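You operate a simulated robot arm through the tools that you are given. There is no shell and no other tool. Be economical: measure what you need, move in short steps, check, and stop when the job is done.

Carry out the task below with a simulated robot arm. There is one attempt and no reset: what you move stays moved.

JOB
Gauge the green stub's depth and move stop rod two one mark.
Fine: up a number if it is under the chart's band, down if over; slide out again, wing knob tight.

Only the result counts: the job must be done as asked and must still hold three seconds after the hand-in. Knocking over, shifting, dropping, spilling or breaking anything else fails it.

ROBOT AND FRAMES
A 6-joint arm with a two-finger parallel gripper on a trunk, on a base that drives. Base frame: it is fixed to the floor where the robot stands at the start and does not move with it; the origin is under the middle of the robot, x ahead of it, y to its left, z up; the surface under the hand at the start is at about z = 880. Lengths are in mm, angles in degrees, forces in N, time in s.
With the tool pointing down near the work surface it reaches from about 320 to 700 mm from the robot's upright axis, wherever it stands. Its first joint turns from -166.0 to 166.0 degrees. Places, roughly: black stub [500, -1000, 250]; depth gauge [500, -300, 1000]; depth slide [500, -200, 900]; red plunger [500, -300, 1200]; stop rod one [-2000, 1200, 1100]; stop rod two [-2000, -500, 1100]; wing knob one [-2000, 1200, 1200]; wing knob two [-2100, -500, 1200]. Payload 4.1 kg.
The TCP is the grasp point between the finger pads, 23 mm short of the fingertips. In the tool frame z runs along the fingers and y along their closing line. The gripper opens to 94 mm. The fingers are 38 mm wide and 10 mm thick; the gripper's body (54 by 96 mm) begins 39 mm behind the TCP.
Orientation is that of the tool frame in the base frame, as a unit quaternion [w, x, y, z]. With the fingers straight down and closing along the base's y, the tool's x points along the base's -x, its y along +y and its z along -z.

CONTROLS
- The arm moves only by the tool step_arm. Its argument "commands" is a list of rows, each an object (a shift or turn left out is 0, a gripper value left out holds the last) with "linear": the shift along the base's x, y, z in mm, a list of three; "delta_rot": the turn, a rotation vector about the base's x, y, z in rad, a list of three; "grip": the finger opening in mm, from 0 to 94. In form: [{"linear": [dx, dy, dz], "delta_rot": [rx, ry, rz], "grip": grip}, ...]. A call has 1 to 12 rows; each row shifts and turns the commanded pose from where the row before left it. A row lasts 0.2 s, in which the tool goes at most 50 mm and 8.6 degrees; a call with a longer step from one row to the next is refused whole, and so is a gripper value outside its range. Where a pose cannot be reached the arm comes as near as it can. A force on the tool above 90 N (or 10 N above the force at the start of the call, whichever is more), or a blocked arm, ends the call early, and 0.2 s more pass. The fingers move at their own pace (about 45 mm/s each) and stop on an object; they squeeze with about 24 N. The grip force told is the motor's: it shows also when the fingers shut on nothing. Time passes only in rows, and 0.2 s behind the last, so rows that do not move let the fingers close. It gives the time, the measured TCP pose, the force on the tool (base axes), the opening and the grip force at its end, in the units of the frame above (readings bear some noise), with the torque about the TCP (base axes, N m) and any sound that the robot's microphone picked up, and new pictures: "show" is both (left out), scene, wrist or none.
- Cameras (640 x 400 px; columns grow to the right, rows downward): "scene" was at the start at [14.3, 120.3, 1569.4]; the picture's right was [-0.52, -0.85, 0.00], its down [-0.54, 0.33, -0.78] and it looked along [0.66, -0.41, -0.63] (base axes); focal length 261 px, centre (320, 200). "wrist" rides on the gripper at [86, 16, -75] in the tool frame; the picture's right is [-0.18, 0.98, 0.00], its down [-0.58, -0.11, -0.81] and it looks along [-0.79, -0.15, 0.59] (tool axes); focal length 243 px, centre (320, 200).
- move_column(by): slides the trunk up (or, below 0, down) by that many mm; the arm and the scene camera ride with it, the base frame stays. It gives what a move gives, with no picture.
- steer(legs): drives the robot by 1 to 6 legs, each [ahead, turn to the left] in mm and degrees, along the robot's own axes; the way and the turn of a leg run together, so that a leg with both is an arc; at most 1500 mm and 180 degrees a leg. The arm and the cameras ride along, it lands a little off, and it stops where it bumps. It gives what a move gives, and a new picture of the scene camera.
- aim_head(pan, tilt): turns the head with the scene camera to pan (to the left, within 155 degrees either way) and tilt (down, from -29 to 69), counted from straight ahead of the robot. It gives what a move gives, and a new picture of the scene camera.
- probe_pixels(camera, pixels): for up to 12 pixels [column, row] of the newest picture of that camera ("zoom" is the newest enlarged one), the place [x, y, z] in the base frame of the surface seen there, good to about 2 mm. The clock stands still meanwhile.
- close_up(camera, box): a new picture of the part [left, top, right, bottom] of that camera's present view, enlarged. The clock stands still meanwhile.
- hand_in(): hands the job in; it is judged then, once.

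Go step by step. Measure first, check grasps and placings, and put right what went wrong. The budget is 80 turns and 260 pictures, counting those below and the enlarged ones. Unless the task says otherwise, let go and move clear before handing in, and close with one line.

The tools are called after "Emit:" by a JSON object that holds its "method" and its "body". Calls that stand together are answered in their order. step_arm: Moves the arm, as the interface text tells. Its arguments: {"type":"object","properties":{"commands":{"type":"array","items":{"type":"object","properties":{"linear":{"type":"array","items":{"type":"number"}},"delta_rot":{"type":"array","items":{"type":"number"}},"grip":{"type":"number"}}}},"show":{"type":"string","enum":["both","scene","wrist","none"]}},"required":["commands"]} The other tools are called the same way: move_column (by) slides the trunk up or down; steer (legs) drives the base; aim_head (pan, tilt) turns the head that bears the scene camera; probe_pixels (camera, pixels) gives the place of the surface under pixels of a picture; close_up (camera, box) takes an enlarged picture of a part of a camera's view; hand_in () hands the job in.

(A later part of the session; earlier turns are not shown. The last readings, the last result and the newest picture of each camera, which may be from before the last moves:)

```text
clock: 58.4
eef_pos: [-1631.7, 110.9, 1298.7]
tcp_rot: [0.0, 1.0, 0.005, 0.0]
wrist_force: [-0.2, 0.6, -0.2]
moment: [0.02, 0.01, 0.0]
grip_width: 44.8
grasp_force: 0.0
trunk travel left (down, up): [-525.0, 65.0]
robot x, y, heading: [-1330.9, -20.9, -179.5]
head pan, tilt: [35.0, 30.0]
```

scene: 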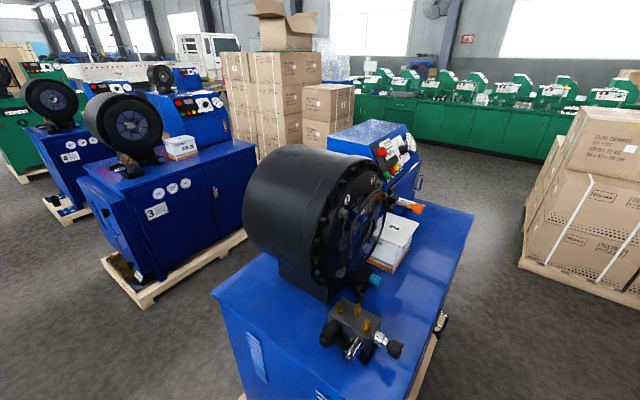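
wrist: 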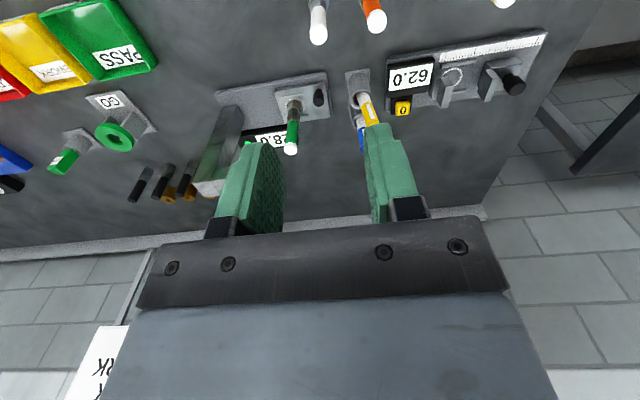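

The robot was blocked at x≈-1327, probably by the pallet edge. I'll probe the geometry before moving on.

Emit:
{"method": "probe_pixels", "body": {"camera": "scene", "pixels": [[470, 212], [213, 293], [430, 340], [420, 370], [405, 205], [365, 250], [330, 180], [375, 200], [310, 285], [385, 235], [407, 185], [440, 320]]}}

Emit:
{"method": "close_up", "body": {"camera": "scene", "box": [300, 110, 490, 400]}}

Emit:
{"method": "aim_head", "body": {"pan": 30, "tilt": 65}}

```text
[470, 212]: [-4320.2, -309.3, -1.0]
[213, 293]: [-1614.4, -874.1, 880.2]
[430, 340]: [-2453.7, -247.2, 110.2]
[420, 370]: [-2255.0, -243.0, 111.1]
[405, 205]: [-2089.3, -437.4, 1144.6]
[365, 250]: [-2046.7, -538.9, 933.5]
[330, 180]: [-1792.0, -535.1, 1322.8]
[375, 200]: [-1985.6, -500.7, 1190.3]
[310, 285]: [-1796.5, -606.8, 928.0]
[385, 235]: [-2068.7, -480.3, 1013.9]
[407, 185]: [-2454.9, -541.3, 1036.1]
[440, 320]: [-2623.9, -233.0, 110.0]
```

```text
1.38 times, centred on (395, 255) of scene
```

zoom: 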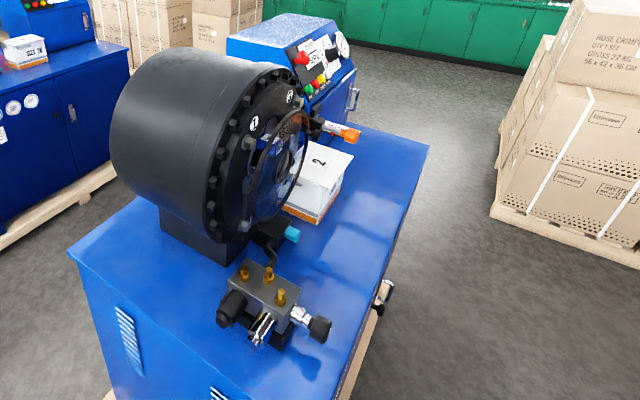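

```text
clock: 59.4
eef_pos: [-1631.5, 111.3, 1300.2]
tcp_rot: [0.0, 1.0, 0.006, -0.001]
wrist_force: [-0.4, -0.9, 0.4]
moment: [0.0, 0.0, 0.01]
grip_width: 45.1
grasp_force: 0.0
trunk travel left (down, up): [-525.0, 65.0]
robot x, y, heading: [-1329.9, -18.4, -179.2]
head pan, tilt: [30.0, 65.0]
```

scene: 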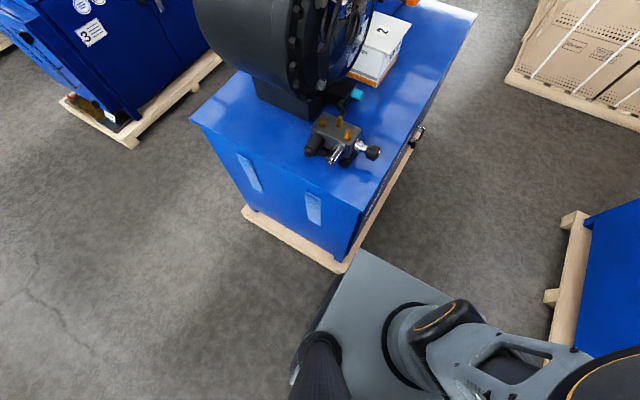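

The robot base's corner touched pallet two's corner. I'll check the width of the gap to pallet one.

Emit:
{"method": "probe_pixels", "body": {"camera": "scene", "pixels": [[345, 262], [360, 252], [408, 150], [250, 215], [552, 300], [575, 215], [550, 330], [370, 270], [410, 145]]}}

Emit:
{"method": "aim_head", "body": {"pan": -30, "tilt": 45}}

```text
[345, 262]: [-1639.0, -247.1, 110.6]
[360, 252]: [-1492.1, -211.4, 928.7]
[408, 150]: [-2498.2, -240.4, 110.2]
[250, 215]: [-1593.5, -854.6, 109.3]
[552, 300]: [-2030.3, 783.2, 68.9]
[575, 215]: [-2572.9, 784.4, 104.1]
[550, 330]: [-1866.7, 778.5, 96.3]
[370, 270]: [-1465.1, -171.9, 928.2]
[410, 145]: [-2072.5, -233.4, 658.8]
```

```text
clock: 60.7
eef_pos: [-1631.0, 110.8, 1299.2]
tcp_rot: [0.0, 1.0, 0.006, -0.001]
wrist_force: [-0.4, -0.1, 0.6]
moment: [-0.01, 0.02, 0.03]
grip_width: 45.2
grasp_force: 0.0
trunk travel left (down, up): [-525.0, 65.0]
robot x, y, heading: [-1326.4, -24.4, -179.1]
head pan, tilt: [-30.0, 45.0]
```

scene: 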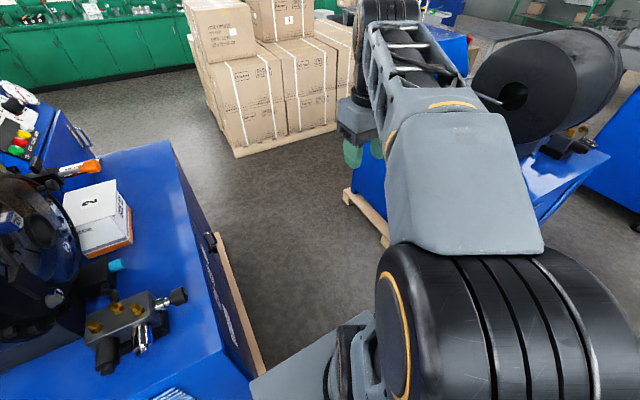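

The gap runs y=-240..780. I'll back off, drive to about (-2050,270), and turn to face machine two (heading -90).

Emit:
{"method": "steer", "body": {"legs": [[-150, 0], [0, -20], [918, 0], [0, 108.8]]}}

Emit:
{"method": "aim_head", "body": {"pan": 5, "tilt": 25}}

```text
clock: 72.3
eef_pos: [-2173.4, -9.8, 1299.2]
tcp_rot: [0.0, 0.7, 0.714, 0.0]
wrist_force: [-0.2, 0.9, 0.4]
moment: [-0.01, 0.0, -0.05]
grip_width: 44.9
grasp_force: 0.0
trunk travel left (down, up): [-525.0, 65.0]
robot x, y, heading: [-2045.8, 292.2, -88.5]
head pan, tilt: [-30.0, 45.0]
```

scene: 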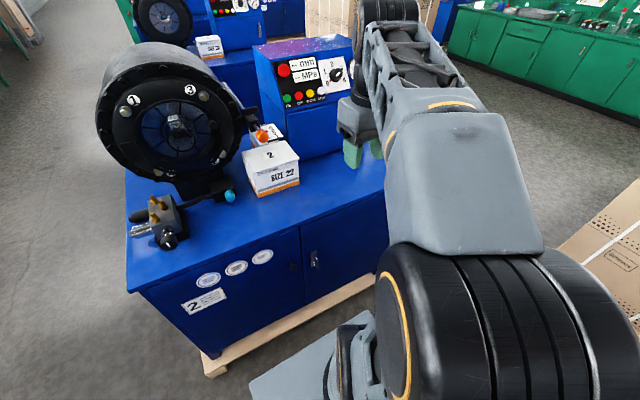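

```text
clock: 73.3
eef_pos: [-2172.9, -11.1, 1299.2]
tcp_rot: [-0.001, 0.699, 0.715, 0.0]
wrist_force: [-0.4, 0.4, -0.4]
moment: [-0.03, -0.02, -0.01]
grip_width: 45.0
grasp_force: 0.0
trunk travel left (down, up): [-525.0, 65.0]
robot x, y, heading: [-2044.7, 293.3, -88.6]
head pan, tilt: [5.0, 25.0]
```

scene: 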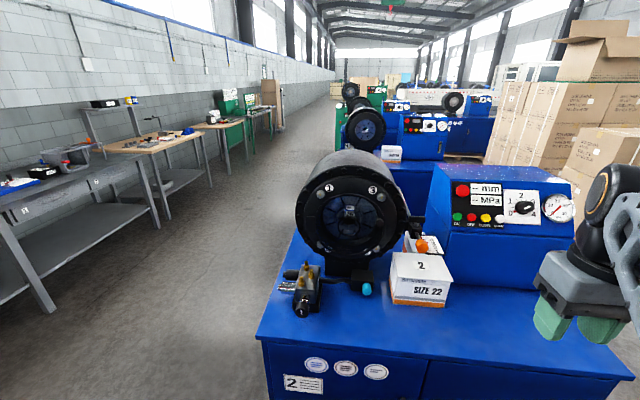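

Now I have a front view of machine two (label "2"). I'll zoom in on the head and the orange part around (415,235).

Emit:
{"method": "close_up", "body": {"camera": "scene", "box": [275, 150, 475, 320]}}

Emit:
{"method": "close_up", "body": {"camera": "scene", "box": [375, 195, 455, 255]}}

Emit:
{"method": "probe_pixels", "body": {"camera": "scene", "pixels": [[423, 245], [416, 225], [350, 215], [367, 288], [410, 260], [420, 265], [335, 385], [430, 240], [412, 238], [425, 195], [350, 262], [303, 308]]}}

```text
2.35 times, centred on (375, 235) of scene
```

zoom: 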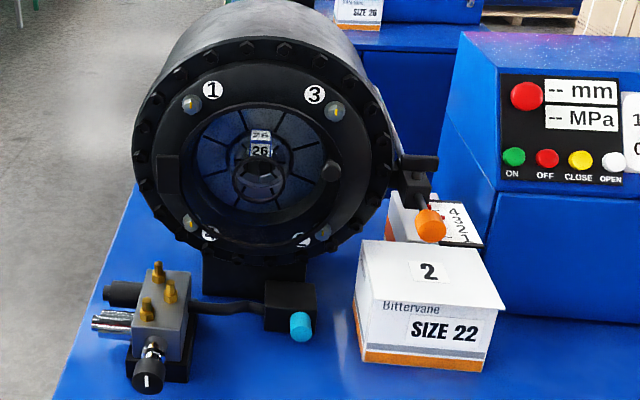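

```text
6.67 times, centred on (415, 225) of scene
```

zoom: 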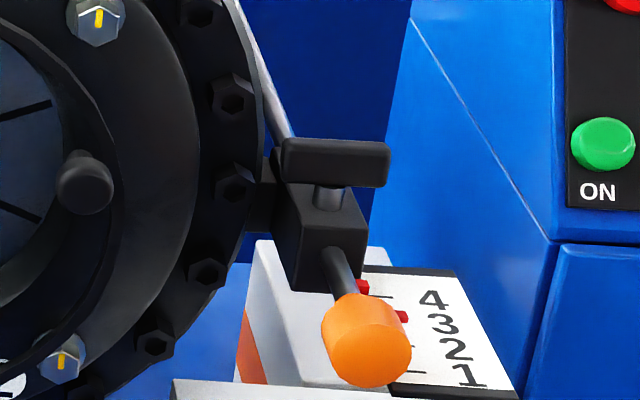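

```text
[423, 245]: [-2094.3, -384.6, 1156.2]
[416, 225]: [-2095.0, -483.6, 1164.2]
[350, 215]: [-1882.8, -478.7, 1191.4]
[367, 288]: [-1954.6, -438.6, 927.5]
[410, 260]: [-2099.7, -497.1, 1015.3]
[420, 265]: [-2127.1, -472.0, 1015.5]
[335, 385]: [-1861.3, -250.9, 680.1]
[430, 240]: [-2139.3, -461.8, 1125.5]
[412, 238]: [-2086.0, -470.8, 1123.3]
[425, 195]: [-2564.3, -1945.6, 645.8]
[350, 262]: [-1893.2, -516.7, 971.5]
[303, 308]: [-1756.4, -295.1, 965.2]
```

The stop rod runs along y with an orange end (-2094,-385,1156). The wing knob sits on the block at about (-2095,-485,1175), over a 1–4 scale. I'll drive 170 mm closer.

Emit:
{"method": "steer", "body": {"legs": [[170, 0]]}}

Emit:
{"method": "aim_head", "body": {"pan": 8, "tilt": 35}}

Emit:
{"method": "close_up", "body": {"camera": "scene", "box": [370, 190, 470, 270]}}

```text
clock: 74.8
eef_pos: [-2169.1, -181.0, 1298.4]
tcp_rot: [0.0, 0.7, 0.714, 0.001]
wrist_force: [1.1, -0.2, 0.2]
moment: [0.01, 0.0, 0.01]
grip_width: 45.2
grasp_force: 0.0
trunk travel left (down, up): [-525.0, 65.0]
robot x, y, heading: [-2039.5, 122.5, -88.9]
head pan, tilt: [5.0, 25.0]
```

scene: 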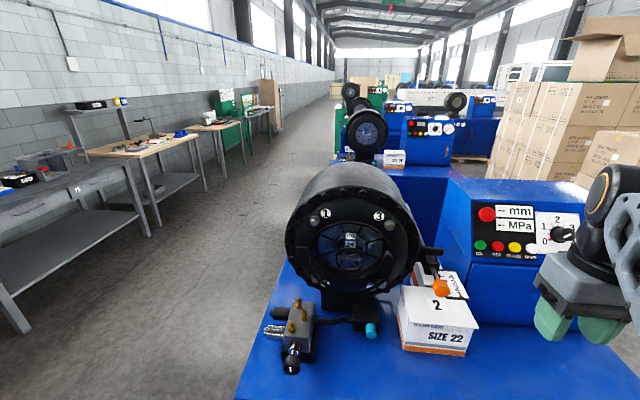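

```text
clock: 75.5
eef_pos: [-2168.2, -179.7, 1298.8]
tcp_rot: [0.0, 0.699, 0.715, 0.001]
wrist_force: [0.0, 0.8, 0.3]
moment: [0.0, 0.01, 0.0]
grip_width: 44.9
grasp_force: 0.0
trunk travel left (down, up): [-525.0, 65.0]
robot x, y, heading: [-2044.2, 123.0, -88.6]
head pan, tilt: [8.0, 35.0]
```

scene: 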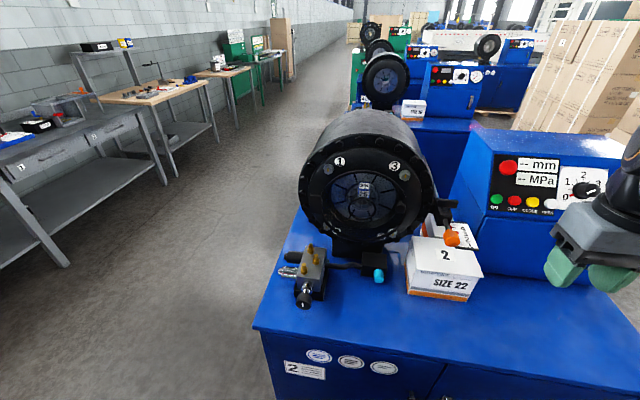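

```text
5.00 times, centred on (420, 230) of scene
```

zoom: 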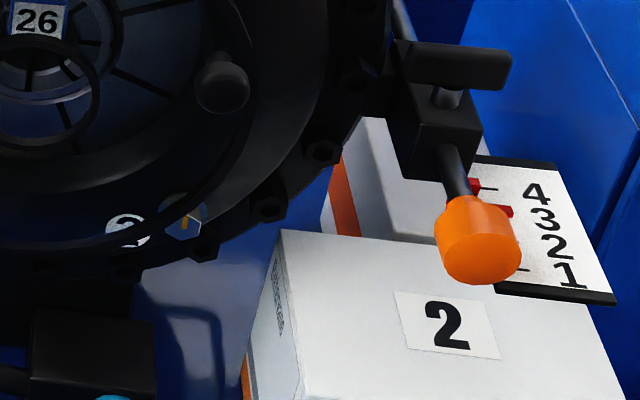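

The red pointer seems near 3, but I need a better angle. I'll bring the wrist camera over the scale.

Emit:
{"method": "step_arm", "body": {"commands": [{"linear": [0, -30, 15]}, {"linear": [0, -40, 15]}, {"linear": [10, -40, 10]}, {"linear": [10, -40, 0]}, {"linear": [10, -30, 0]}]}}

Emit:
{"method": "close_up", "body": {"camera": "wrist", "box": [220, 0, 420, 140]}}

```text
clock: 76.7
eef_pos: [-2140.1, -361.6, 1340.4]
tcp_rot: [0.001, 0.699, 0.715, 0.0]
wrist_force: [0.2, -0.5, 0.3]
moment: [0.04, 0.01, 0.0]
grip_width: 45.1
grasp_force: 0.0
trunk travel left (down, up): [-525.0, 65.0]
robot x, y, heading: [-2041.3, 127.4, -88.8]
head pan, tilt: [8.0, 35.0]
```

scene: 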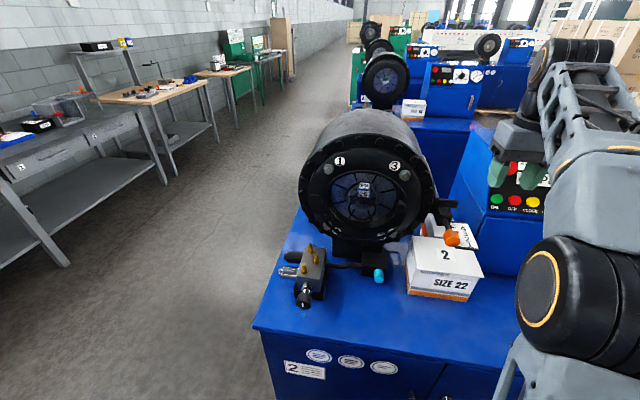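
wrist: 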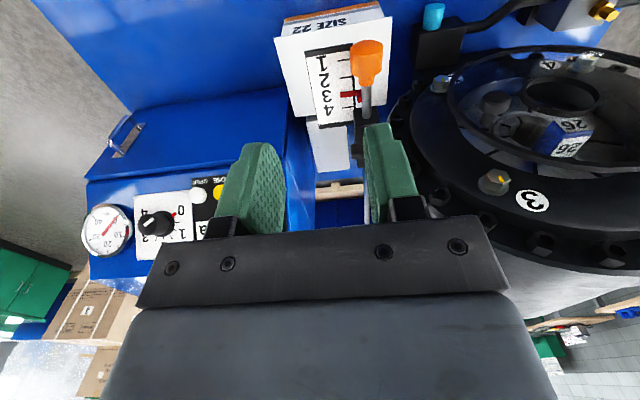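

```text
2.86 times, centred on (320, 70) of wrist
```

zoom: 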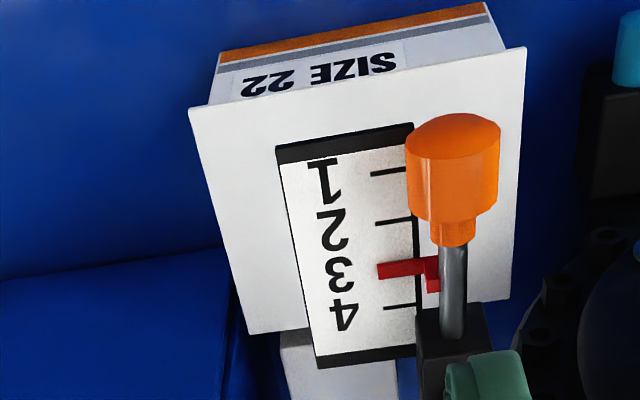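

The pointer is at mark 3, so it must go to 4 (rod pushed in, -y). I'll measure the marks, pointer, orange end and wing knob.

Emit:
{"method": "probe_pixels", "body": {"camera": "zoom", "pixels": [[385, 173], [388, 222], [392, 307], [385, 268], [400, 267], [430, 275], [452, 124], [455, 210], [445, 255], [455, 320], [300, 160], [330, 362]]}}

Emit:
{"method": "close_up", "body": {"camera": "wrist", "box": [300, 30, 440, 240]}}

Emit:
{"method": "close_up", "body": {"camera": "scene", "box": [420, 190, 480, 250]}}

Emit:
{"method": "probe_pixels", "body": {"camera": "zoom", "pixels": [[175, 95], [300, 150], [240, 120], [250, 165], [290, 175], [215, 200], [260, 250], [290, 310], [360, 330], [180, 150], [320, 120]]}}

```text
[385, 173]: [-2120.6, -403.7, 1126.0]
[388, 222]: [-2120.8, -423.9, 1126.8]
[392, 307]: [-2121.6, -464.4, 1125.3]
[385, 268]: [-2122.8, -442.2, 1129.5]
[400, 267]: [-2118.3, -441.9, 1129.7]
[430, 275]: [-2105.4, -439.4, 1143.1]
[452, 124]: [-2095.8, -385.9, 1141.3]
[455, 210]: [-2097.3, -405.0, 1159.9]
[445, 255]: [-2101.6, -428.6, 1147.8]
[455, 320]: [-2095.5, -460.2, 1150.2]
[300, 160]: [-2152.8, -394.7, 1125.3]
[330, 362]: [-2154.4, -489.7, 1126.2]
```

```text
1.90 times, centred on (370, 135) of wrist
```

zoom: 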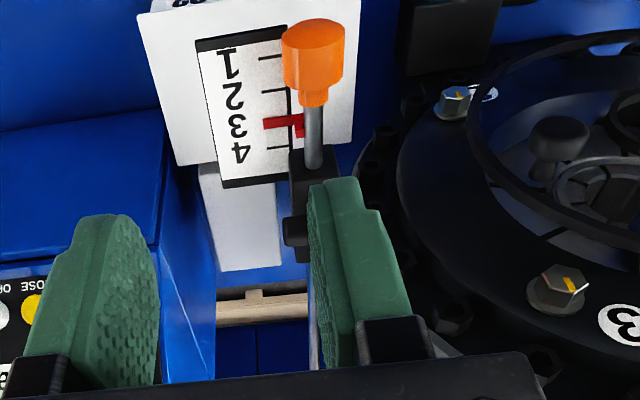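

```text
6.67 times, centred on (450, 220) of scene
```

zoom: 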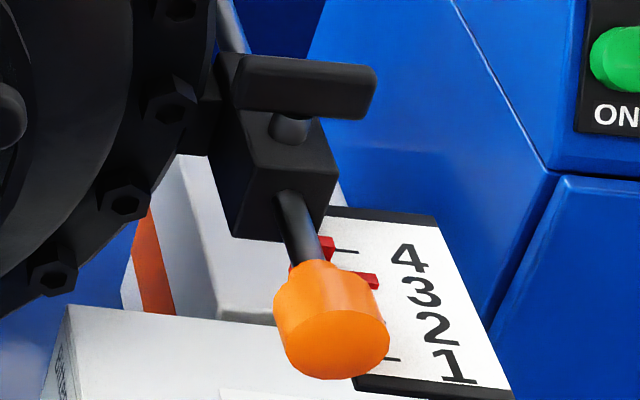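

```text
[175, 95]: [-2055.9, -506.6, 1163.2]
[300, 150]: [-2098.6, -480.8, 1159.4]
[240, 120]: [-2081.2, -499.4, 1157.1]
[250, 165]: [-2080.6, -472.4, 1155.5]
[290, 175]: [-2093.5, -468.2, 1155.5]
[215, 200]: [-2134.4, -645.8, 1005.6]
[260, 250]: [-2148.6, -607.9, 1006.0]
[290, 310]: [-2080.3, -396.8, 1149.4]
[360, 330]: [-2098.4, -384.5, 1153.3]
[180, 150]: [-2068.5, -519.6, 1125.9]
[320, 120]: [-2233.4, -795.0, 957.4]
```

Marks are 20 mm apart (1:-404, 2:-424, 3:-444, 4:-464). Next I'll probe the wing bar's geometry from the scene view.

Emit:
{"method": "probe_pixels", "body": {"camera": "zoom", "pixels": [[245, 65], [270, 68], [300, 72], [330, 76], [360, 80], [368, 90], [240, 95], [270, 105], [330, 105], [355, 105], [290, 130], [225, 80]]}}

Emit:
{"method": "aim_head", "body": {"pan": 8, "tilt": 45}}

Emit:
{"method": "move_column", "body": {"by": 60}}

Emit:
{"method": "close_up", "body": {"camera": "scene", "box": [420, 110, 500, 210]}}

```text
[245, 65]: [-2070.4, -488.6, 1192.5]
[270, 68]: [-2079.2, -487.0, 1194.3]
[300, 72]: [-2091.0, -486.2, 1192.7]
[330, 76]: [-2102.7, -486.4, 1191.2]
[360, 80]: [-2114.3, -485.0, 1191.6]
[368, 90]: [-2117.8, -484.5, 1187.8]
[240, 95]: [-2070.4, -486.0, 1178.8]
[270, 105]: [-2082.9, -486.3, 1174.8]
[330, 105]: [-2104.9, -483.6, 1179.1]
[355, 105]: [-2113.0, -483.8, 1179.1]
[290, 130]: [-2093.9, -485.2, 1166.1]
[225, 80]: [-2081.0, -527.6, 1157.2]
```

```text
clock: 77.4
eef_pos: [-2140.7, -360.2, 1340.6]
tcp_rot: [0.0, 0.7, 0.715, 0.0]
wrist_force: [-0.1, 0.6, 0.1]
moment: [0.02, 0.01, 0.03]
grip_width: 44.8
grasp_force: 0.1
trunk travel left (down, up): [-525.0, 65.0]
robot x, y, heading: [-2042.3, 127.2, -88.9]
head pan, tilt: [8.0, 45.0]
```

scene: 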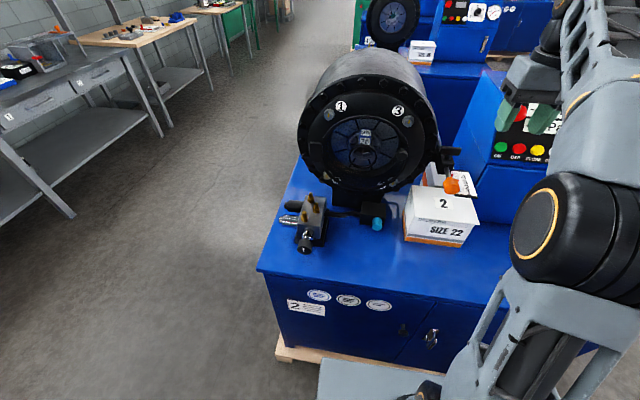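

```text
clock: 78.4
eef_pos: [-2138.5, -360.2, 1401.0]
tcp_rot: [0.001, 0.699, 0.715, 0.0]
wrist_force: [0.1, -0.3, -0.6]
moment: [0.02, -0.01, 0.02]
grip_width: 45.0
grasp_force: 0.0
trunk travel left (down, up): [-585.0, 5.0]
robot x, y, heading: [-2042.0, 126.4, -88.8]
head pan, tilt: [8.0, 45.0]
```

```text
4.00 times, centred on (460, 160) of scene
```

zoom: 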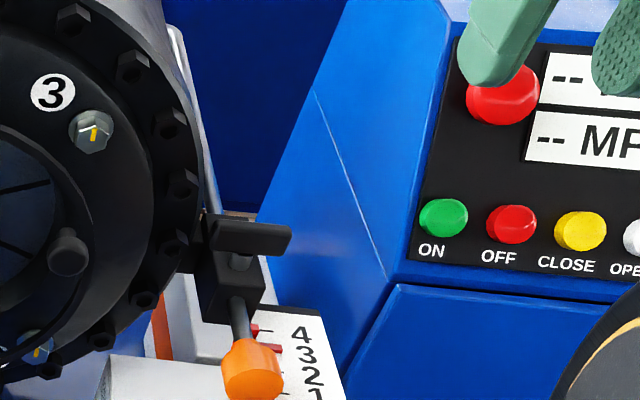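

The wing bar lies along x: centre about (-2094,-490), ends at x -2070 and -2118, z 1177–1193. The crimp head beside it leaves no room to grasp from above. I'll push its -x end with closed fingers from the front to turn it counter-clockwise, leaning the tool 45° toward the robot.

Emit:
{"method": "step_arm", "body": {"commands": [{"delta_rot": [-0.131, 0, 0], "grip": 0}, {"delta_rot": [-0.131, 0, 0]}, {"delta_rot": [-0.131, 0, 0]}, {"delta_rot": [-0.131, 0, 0]}, {"delta_rot": [-0.131, 0, 0]}, {"delta_rot": [-0.131, 0, 0]}, {"linear": [10, -10, -40]}, {"linear": [10, -10, -45]}, {"linear": [8, -10, -45]}, {"linear": [0, -10, -30]}]}}

Emit:
{"method": "aim_head", "body": {"pan": 20, "tilt": 45}}

```text
clock: 80.6
eef_pos: [-2113.7, -402.5, 1242.8]
tcp_rot: [0.268, 0.646, 0.66, -0.274]
wrist_force: [-0.3, 0.7, 0.0]
moment: [0.04, 0.02, 0.0]
grip_width: 0.0
grasp_force: 23.5
trunk travel left (down, up): [-585.0, 5.0]
robot x, y, heading: [-2039.4, 125.2, -88.6]
head pan, tilt: [8.0, 45.0]
```

scene: 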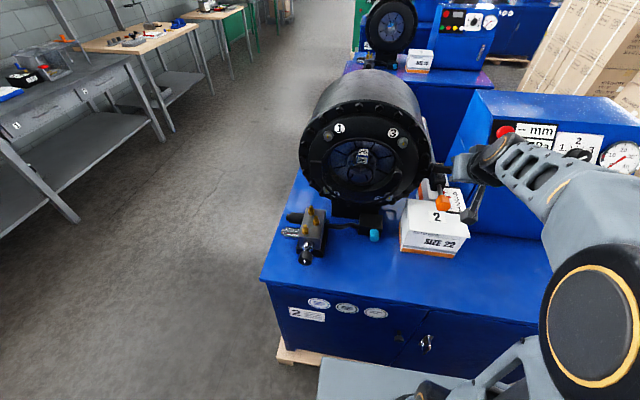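
wrist: 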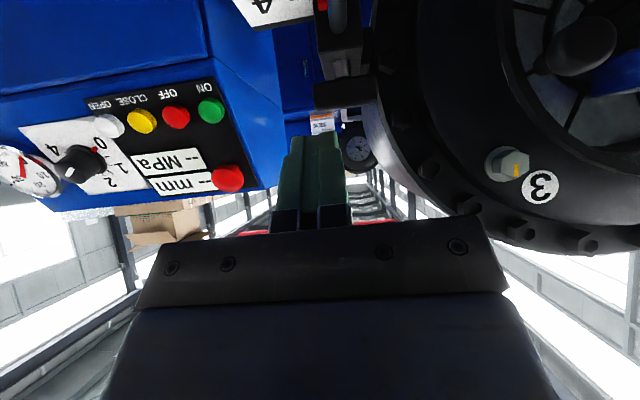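

```text
clock: 81.3
eef_pos: [-2113.6, -401.1, 1242.9]
tcp_rot: [0.268, 0.646, 0.66, -0.274]
wrist_force: [-0.4, 0.5, 0.3]
moment: [0.02, 0.0, 0.0]
grip_width: 0.0
grasp_force: 24.0
trunk travel left (down, up): [-585.0, 5.0]
robot x, y, heading: [-2040.1, 123.8, -88.4]
head pan, tilt: [20.0, 45.0]
```

scene: 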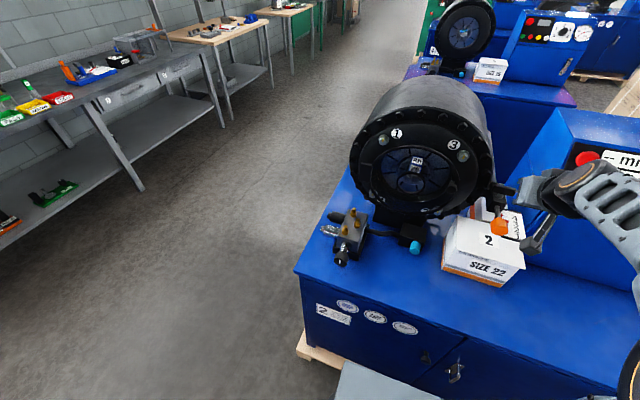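

The wing bar is visible at wrist (345,92). I'll move to just in front of its -x end.

Emit:
{"method": "step_arm", "body": {"commands": [{"linear": [2, -20, -27]}, {"linear": [1, -20, -27]}, {}]}}

Emit:
{"method": "close_up", "body": {"camera": "wrist", "box": [250, 40, 430, 200]}}

Emit:
{"method": "close_up", "body": {"camera": "scene", "box": [470, 160, 550, 240]}}

```text
clock: 82.1
eef_pos: [-2112.4, -440.0, 1188.7]
tcp_rot: [0.269, 0.646, 0.66, -0.274]
wrist_force: [-0.3, 0.8, -0.6]
moment: [0.04, 0.01, 0.0]
grip_width: 0.0
grasp_force: 24.0
trunk travel left (down, up): [-585.0, 5.0]
robot x, y, heading: [-2039.5, 123.3, -88.6]
head pan, tilt: [20.0, 45.0]
```

scene: 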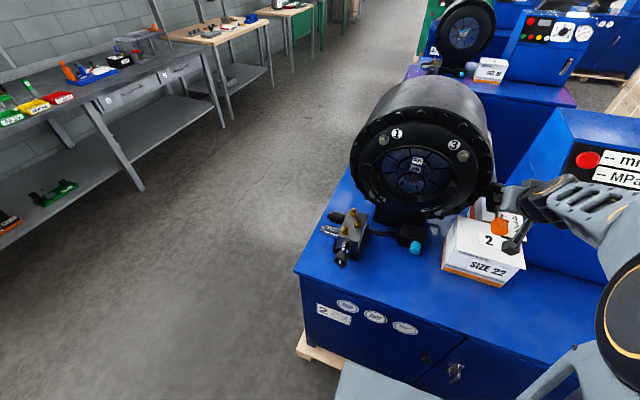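
wrist: 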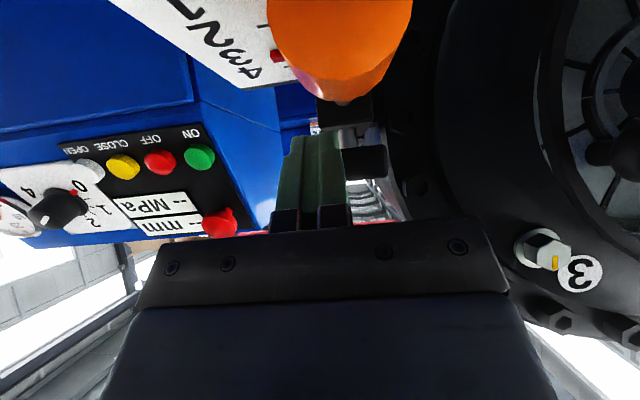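

```text
2.50 times, centred on (340, 120) of wrist
```

zoom: 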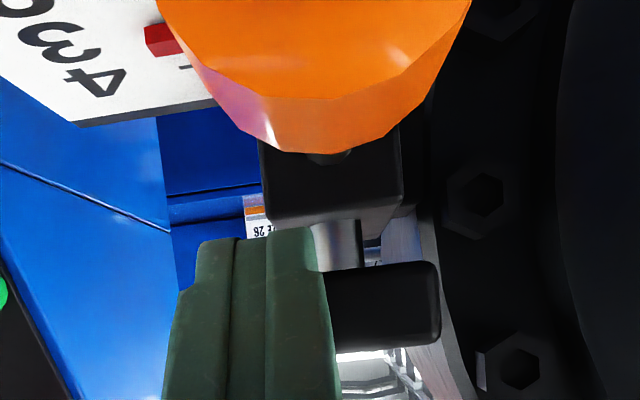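

```text
5.00 times, centred on (510, 200) of scene
```

zoom: 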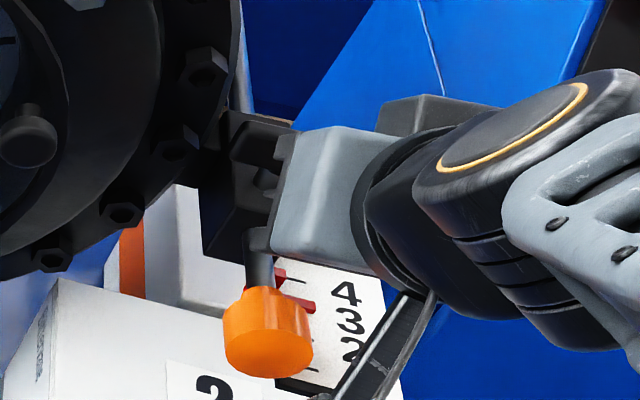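

The fingertip is aligned with the bar's left half, in front of it. I'll push -y in small steps.

Emit:
{"method": "step_arm", "body": {"commands": [{"linear": [0, -5, 0]}, {"linear": [0, -5, 0]}, {"linear": [0, -4, 0]}, {"linear": [0, -4, 0]}, {"linear": [0, -4, 0]}, {}]}}

Emit:
{"method": "close_up", "body": {"camera": "wrist", "box": [250, 40, 430, 200]}}

```text
clock: 83.5
eef_pos: [-2113.1, -458.8, 1187.9]
tcp_rot: [0.269, 0.647, 0.659, -0.275]
wrist_force: [-13.8, 11.7, 0.1]
moment: [0.03, 0.06, -0.3]
grip_width: 0.0
grasp_force: 23.8
trunk travel left (down, up): [-585.0, 5.0]
robot x, y, heading: [-2039.8, 123.4, -89.1]
head pan, tilt: [20.0, 45.0]
```

scene: 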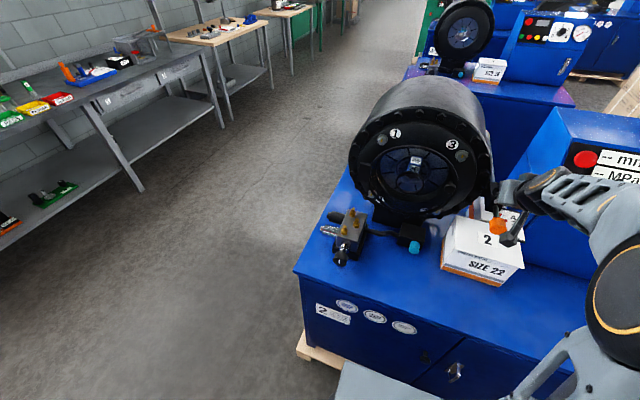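
wrist: 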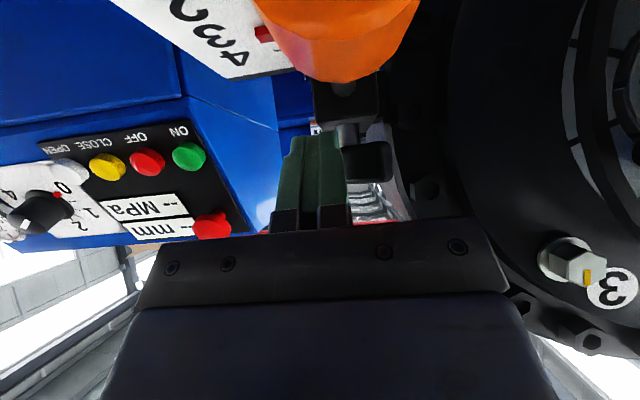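

```text
2.50 times, centred on (340, 120) of wrist
```

zoom: 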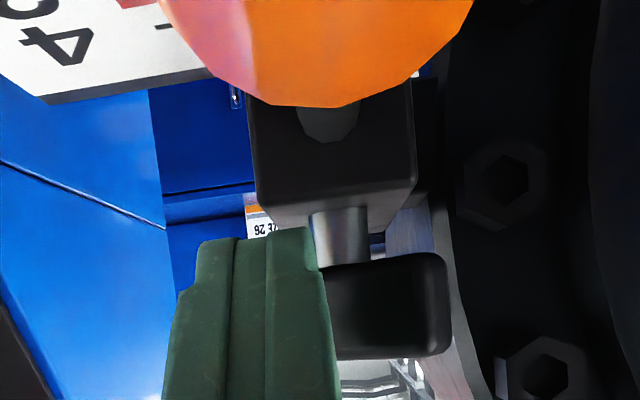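

There is contact (about 12–18 N) and the bar has started rotating. I'll keep pushing.

Emit:
{"method": "step_arm", "body": {"commands": [{"linear": [0, -4, 0]}, {"linear": [0, -4, 0]}, {"linear": [0, -4, 0]}, {"linear": [0, -4, 0]}, {}], "show": "wrist"}}

Emit:
{"method": "close_up", "body": {"camera": "wrist", "box": [250, 40, 430, 200]}}

Emit:
{"method": "close_up", "body": {"camera": "scene", "box": [470, 160, 550, 240]}}

```text
clock: 84.7
eef_pos: [-2114.4, -467.2, 1188.6]
tcp_rot: [0.268, 0.648, 0.66, -0.271]
wrist_force: [-24.4, 66.3, 1.9]
moment: [1.7, 0.45, -0.13]
grip_width: 0.0
grasp_force: 23.7
trunk travel left (down, up): [-585.0, 5.0]
robot x, y, heading: [-2040.8, 123.8, -89.0]
head pan, tilt: [20.0, 45.0]
```

wrist: 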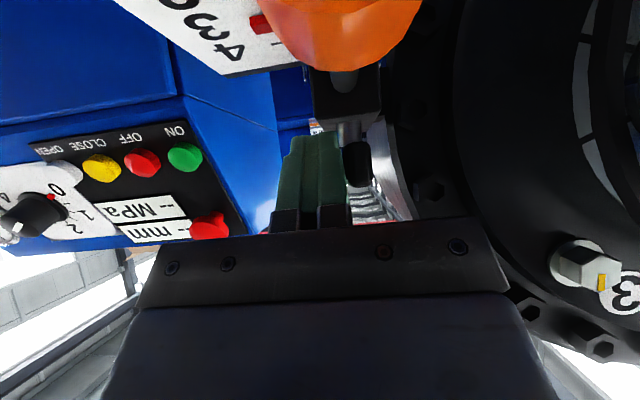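

```text
2.50 times, centred on (340, 120) of wrist
```

zoom: 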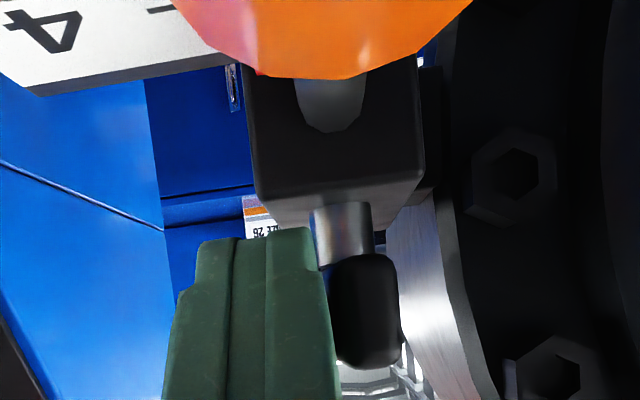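

```text
5.00 times, centred on (510, 200) of scene
```

zoom: 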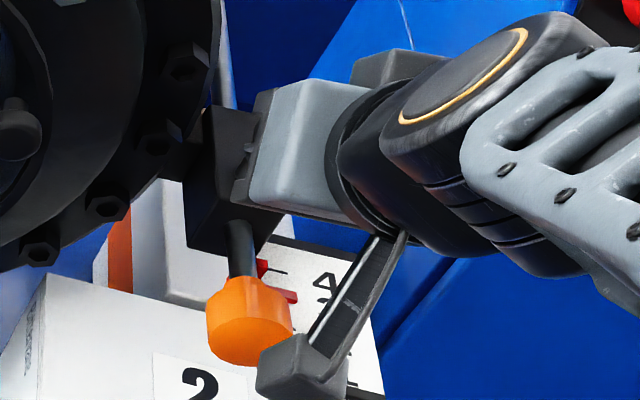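

The bar has turned and is now seen end-on, so it's close to 90°, and resistance has risen to 66 N. I'll back off and look.

Emit:
{"method": "step_arm", "body": {"commands": [{"linear": [0, 10, 0]}, {"linear": [-3, 20, 15]}, {"linear": [-10, 30, 30]}], "show": "wrist"}}

Emit:
{"method": "close_up", "body": {"camera": "wrist", "box": [270, 20, 410, 140]}}

Emit:
{"method": "close_up", "body": {"camera": "scene", "box": [470, 160, 550, 240]}}

```text
clock: 85.5
eef_pos: [-2123.5, -421.0, 1231.1]
tcp_rot: [0.269, 0.646, 0.659, -0.275]
wrist_force: [-0.5, 0.1, -0.2]
moment: [0.02, 0.01, -0.01]
grip_width: 0.0
grasp_force: 23.8
trunk travel left (down, up): [-585.0, 5.0]
robot x, y, heading: [-2040.0, 124.4, -88.6]
head pan, tilt: [20.0, 45.0]
```

wrist: 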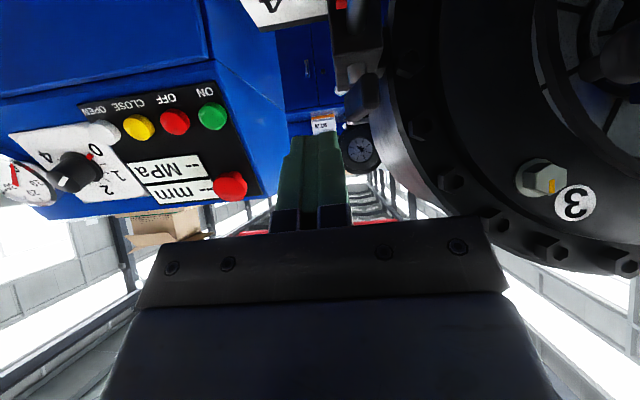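

```text
3.33 times, centred on (340, 80) of wrist
```

zoom: 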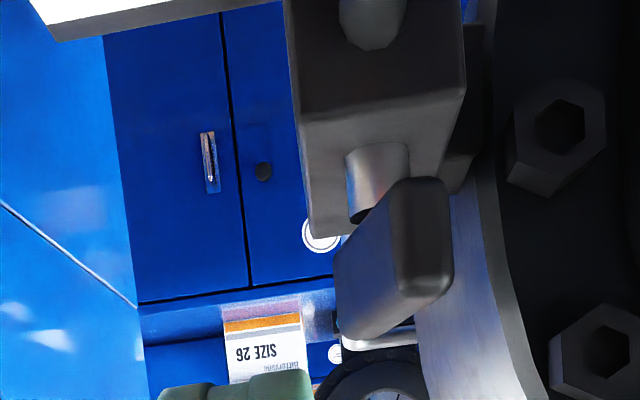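

```text
5.00 times, centred on (510, 200) of scene
```

zoom: 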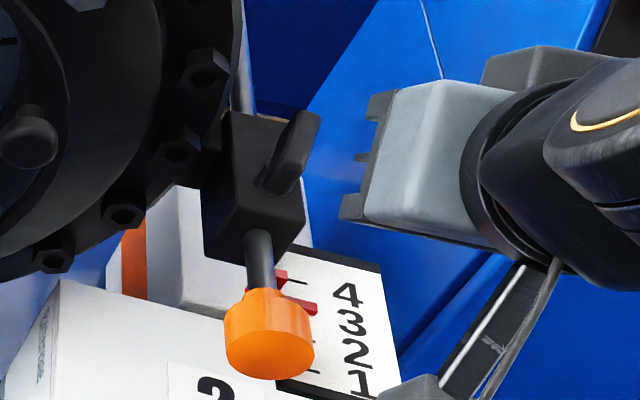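

The bar has turned roughly 70° and the rod hasn't moved. Now I'll position in front of the orange rod end and try pushing it.

Emit:
{"method": "step_arm", "body": {"commands": [{"linear": [0, 40, 10]}, {"linear": [9, 40, 0]}, {"linear": [9, 20, -30]}, {"linear": [9, 0, -30]}, {"linear": [0, -10, -28]}, {}]}}

Emit:
{"method": "close_up", "body": {"camera": "scene", "box": [460, 160, 560, 260]}}

```text
clock: 86.9
eef_pos: [-2095.6, -327.0, 1152.2]
tcp_rot: [0.268, 0.646, 0.66, -0.274]
wrist_force: [0.2, 0.3, 0.5]
moment: [-0.01, -0.02, 0.0]
grip_width: 0.1
grasp_force: 23.8
trunk travel left (down, up): [-585.0, 5.0]
robot x, y, heading: [-2037.5, 124.6, -88.9]
head pan, tilt: [20.0, 45.0]
```

scene: 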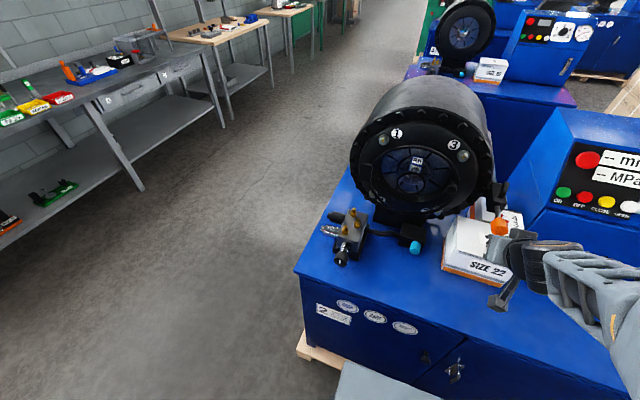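
wrist: 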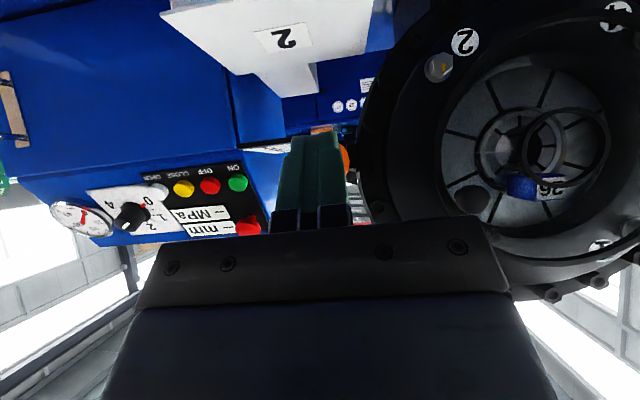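

```text
4.00 times, centred on (510, 210) of scene
```

zoom: 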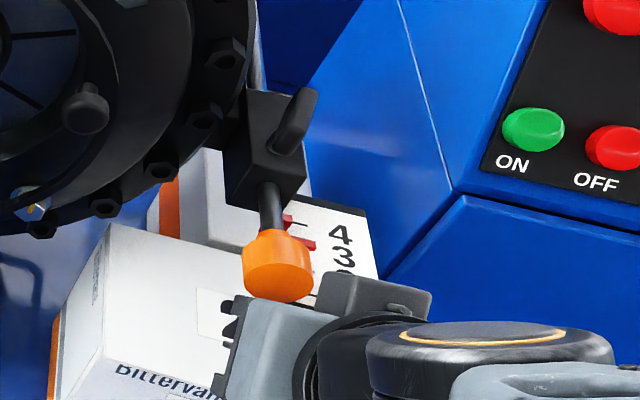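

I'm aligned with the orange cap. I'll push it gently.

Emit:
{"method": "step_arm", "body": {"commands": [{"linear": [0, -10, 0]}, {"linear": [0, -10, 0]}, {"linear": [0, -6, 0]}, {"linear": [0, -4, 0]}, {"linear": [0, -4, 0]}, {"linear": [0, -4, 0]}, {}], "show": "none"}}

Emit:
{"method": "close_up", "body": {"camera": "scene", "box": [460, 160, 560, 260]}}

```text
clock: 88.5
eef_pos: [-2095.4, -365.7, 1153.1]
tcp_rot: [0.268, 0.646, 0.66, -0.274]
wrist_force: [0.2, 1.5, 0.4]
moment: [-0.01, 0.0, 0.01]
grip_width: 0.1
grasp_force: 24.0
trunk travel left (down, up): [-585.0, 5.0]
robot x, y, heading: [-2040.8, 127.9, -88.7]
head pan, tilt: [20.0, 45.0]
```

```text
4.00 times, centred on (510, 210) of scene
```

zoom: 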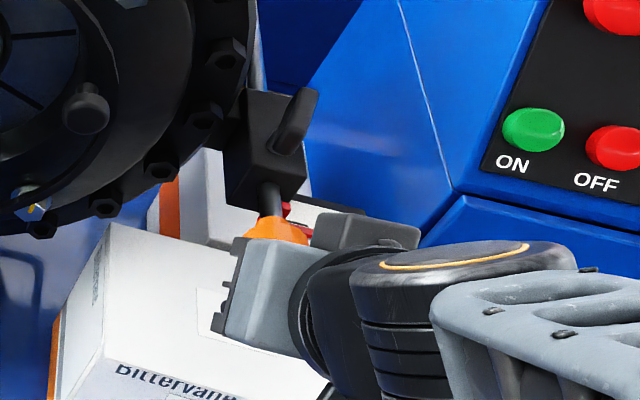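

The rod is sliding at low force. I'll push 5 mm more, then back off and measure the pointer.

Emit:
{"method": "step_arm", "body": {"commands": [{"linear": [0, -3, 0]}, {"linear": [0, -2, 0]}, {}, {"linear": [0, 20, 0]}, {"linear": [-30, 30, 40]}, {"linear": [-40, 0, 30]}], "show": "scene"}}

Emit:
{"method": "close_up", "body": {"camera": "scene", "box": [480, 190, 540, 240]}}

```text
refused: row 5 steps farther than a row can; nothing moved
```

```text
8.00 times, centred on (510, 215) of scene
```

zoom: 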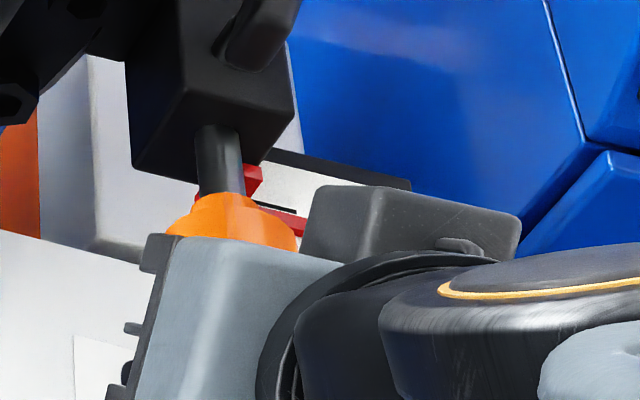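

Row too long; I'll resend it in shorter steps.

Emit:
{"method": "step_arm", "body": {"commands": [{"linear": [0, -3, 0]}, {"linear": [0, -2, 0]}, {}, {"linear": [0, 20, 0]}, {"linear": [-10, 30, 10]}, {"linear": [-20, 20, 30]}, {"linear": [-20, 0, 40]}], "show": "both"}}

Emit:
{"method": "close_up", "body": {"camera": "scene", "box": [480, 190, 540, 240]}}

```text
clock: 90.1
eef_pos: [-2145.7, -301.5, 1234.5]
tcp_rot: [0.268, 0.647, 0.659, -0.274]
wrist_force: [0.2, 0.0, -0.2]
moment: [-0.03, -0.02, 0.04]
grip_width: 0.0
grasp_force: 24.1
trunk travel left (down, up): [-585.0, 5.0]
robot x, y, heading: [-2038.5, 123.8, -88.6]
head pan, tilt: [20.0, 45.0]
```

scene: 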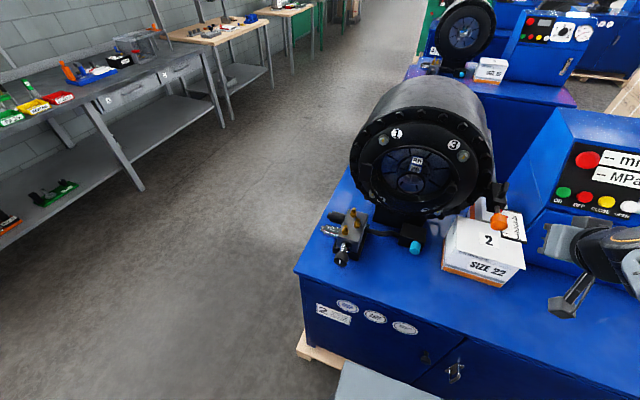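
wrist: 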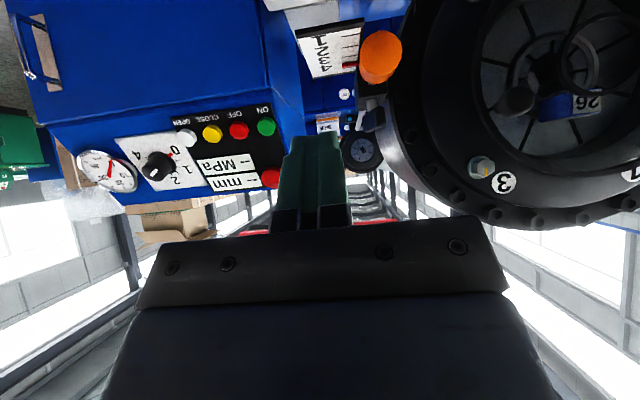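

```text
8.00 times, centred on (510, 215) of scene
```

zoom: 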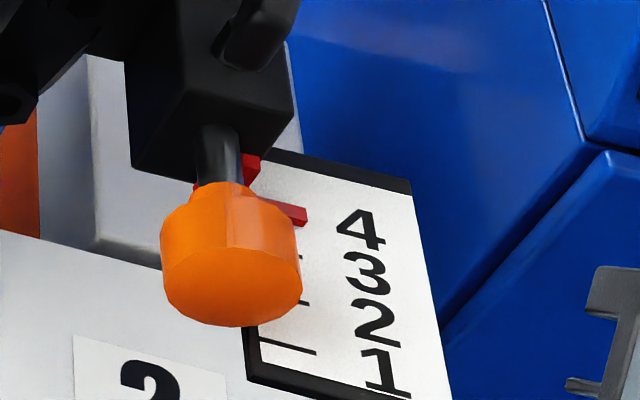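

Emit:
{"method": "probe_pixels", "body": {"camera": "zoom", "pixels": [[300, 213], [290, 211], [280, 210], [301, 302], [290, 346], [300, 259], [230, 320], [240, 322]]}}

Emit:
{"method": "close_up", "body": {"camera": "wrist", "box": [290, 20, 410, 110]}}

Emit:
{"method": "probe_pixels", "body": {"camera": "zoom", "pixels": [[350, 50], [352, 100], [350, 150], [325, 247], [310, 246], [355, 200], [350, 240], [350, 248], [355, 190], [355, 195], [480, 180]]}}

```text
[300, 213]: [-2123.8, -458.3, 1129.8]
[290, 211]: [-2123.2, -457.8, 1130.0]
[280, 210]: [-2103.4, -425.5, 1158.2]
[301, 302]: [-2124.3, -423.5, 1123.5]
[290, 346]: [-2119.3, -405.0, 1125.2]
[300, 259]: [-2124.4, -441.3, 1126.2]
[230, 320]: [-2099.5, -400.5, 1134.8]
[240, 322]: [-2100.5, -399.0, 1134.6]
```

```text
4.44 times, centred on (350, 65) of wrist
```

zoom: 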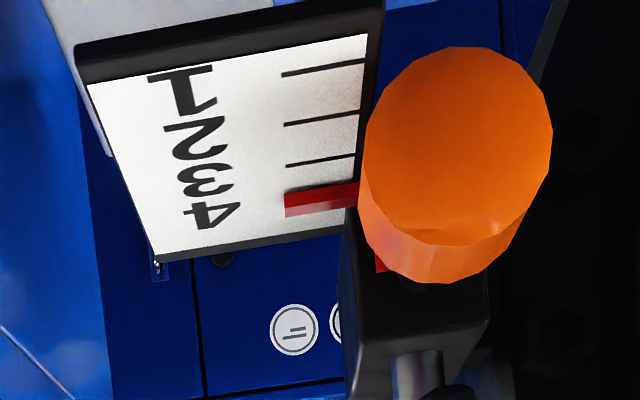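

```text
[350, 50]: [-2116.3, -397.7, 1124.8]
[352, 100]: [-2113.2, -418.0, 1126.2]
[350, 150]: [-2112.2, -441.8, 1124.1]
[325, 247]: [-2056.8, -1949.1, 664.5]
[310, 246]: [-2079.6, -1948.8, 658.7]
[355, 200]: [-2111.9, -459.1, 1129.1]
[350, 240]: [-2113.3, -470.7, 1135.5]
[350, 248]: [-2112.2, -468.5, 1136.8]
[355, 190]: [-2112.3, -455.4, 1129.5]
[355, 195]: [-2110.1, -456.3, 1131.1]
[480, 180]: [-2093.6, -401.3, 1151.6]
```

The pointer is now at about -458 (moved ~16 mm). It needs about 4.5 mm more to reach mark 4 at -464. I'll go back and push that much further.

Emit:
{"method": "step_arm", "body": {"commands": [{"linear": [20, 0, -40]}, {"linear": [20, -20, -30]}, {"linear": [10, -20, -10]}, {"linear": [0, -20, 0]}, {"linear": [0, -10, 0]}, {"linear": [0, -2.5, 0]}, {"linear": [0, -2.3, 0]}, {}, {"linear": [0, 20, 0]}, {"linear": [-10, 30, 10]}, {"linear": [-20, 20, 30]}, {"linear": [-20, 0, 40]}], "show": "both"}}

Emit:
{"method": "close_up", "body": {"camera": "scene", "box": [480, 190, 540, 240]}}

Emit:
{"method": "probe_pixels", "body": {"camera": "zoom", "pixels": [[300, 205], [290, 203], [300, 200], [301, 302], [290, 346], [300, 259], [230, 310], [240, 312], [260, 200], [295, 207]]}}

Emit:
{"method": "close_up", "body": {"camera": "wrist", "box": [290, 20, 410, 110]}}

```text
clock: 92.7
eef_pos: [-2143.2, -304.4, 1233.4]
tcp_rot: [0.268, 0.646, 0.66, -0.273]
wrist_force: [-0.2, -0.1, -0.4]
moment: [0.03, 0.03, 0.01]
grip_width: 0.0
grasp_force: 23.8
trunk travel left (down, up): [-585.0, 5.0]
robot x, y, heading: [-2044.4, 122.7, -88.4]
head pan, tilt: [20.0, 45.0]
```

scene: 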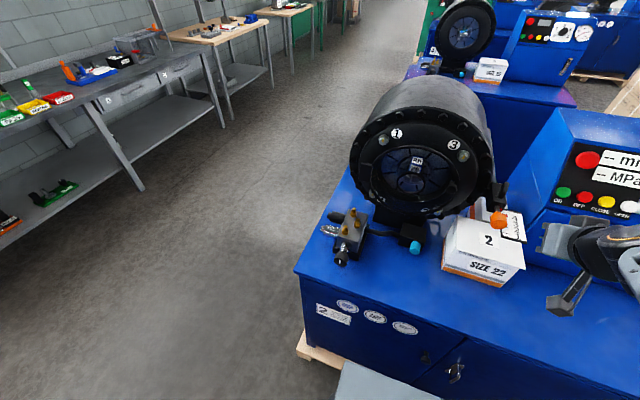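
wrist: 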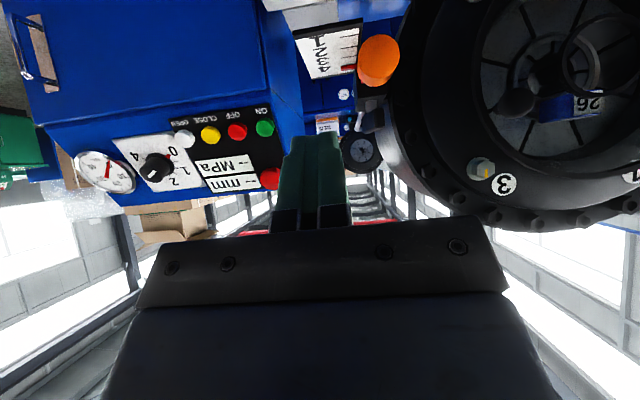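

```text
8.00 times, centred on (510, 215) of scene
```

zoom: 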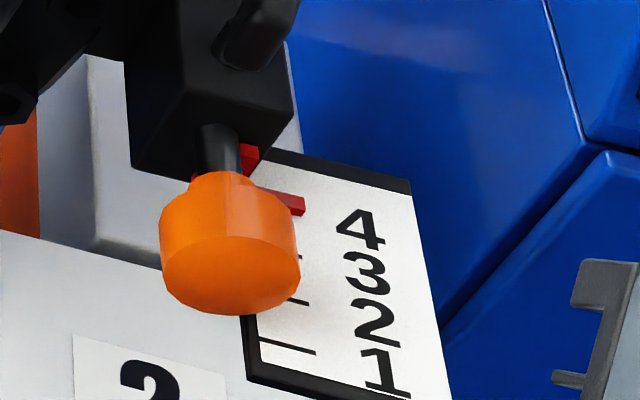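

```text
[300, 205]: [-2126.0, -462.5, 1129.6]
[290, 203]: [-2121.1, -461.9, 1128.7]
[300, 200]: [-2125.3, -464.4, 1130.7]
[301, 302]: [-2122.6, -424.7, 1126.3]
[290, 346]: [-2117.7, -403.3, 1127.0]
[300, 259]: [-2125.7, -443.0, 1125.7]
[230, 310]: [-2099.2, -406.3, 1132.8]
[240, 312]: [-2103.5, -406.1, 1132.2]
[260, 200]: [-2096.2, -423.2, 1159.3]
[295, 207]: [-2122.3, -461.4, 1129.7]
```

```text
4.44 times, centred on (350, 65) of wrist
```

zoom: 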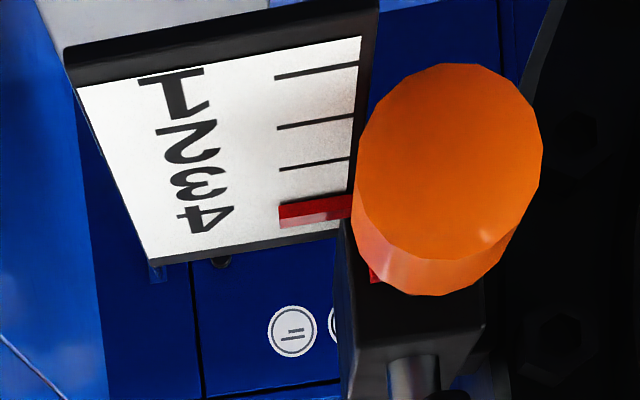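

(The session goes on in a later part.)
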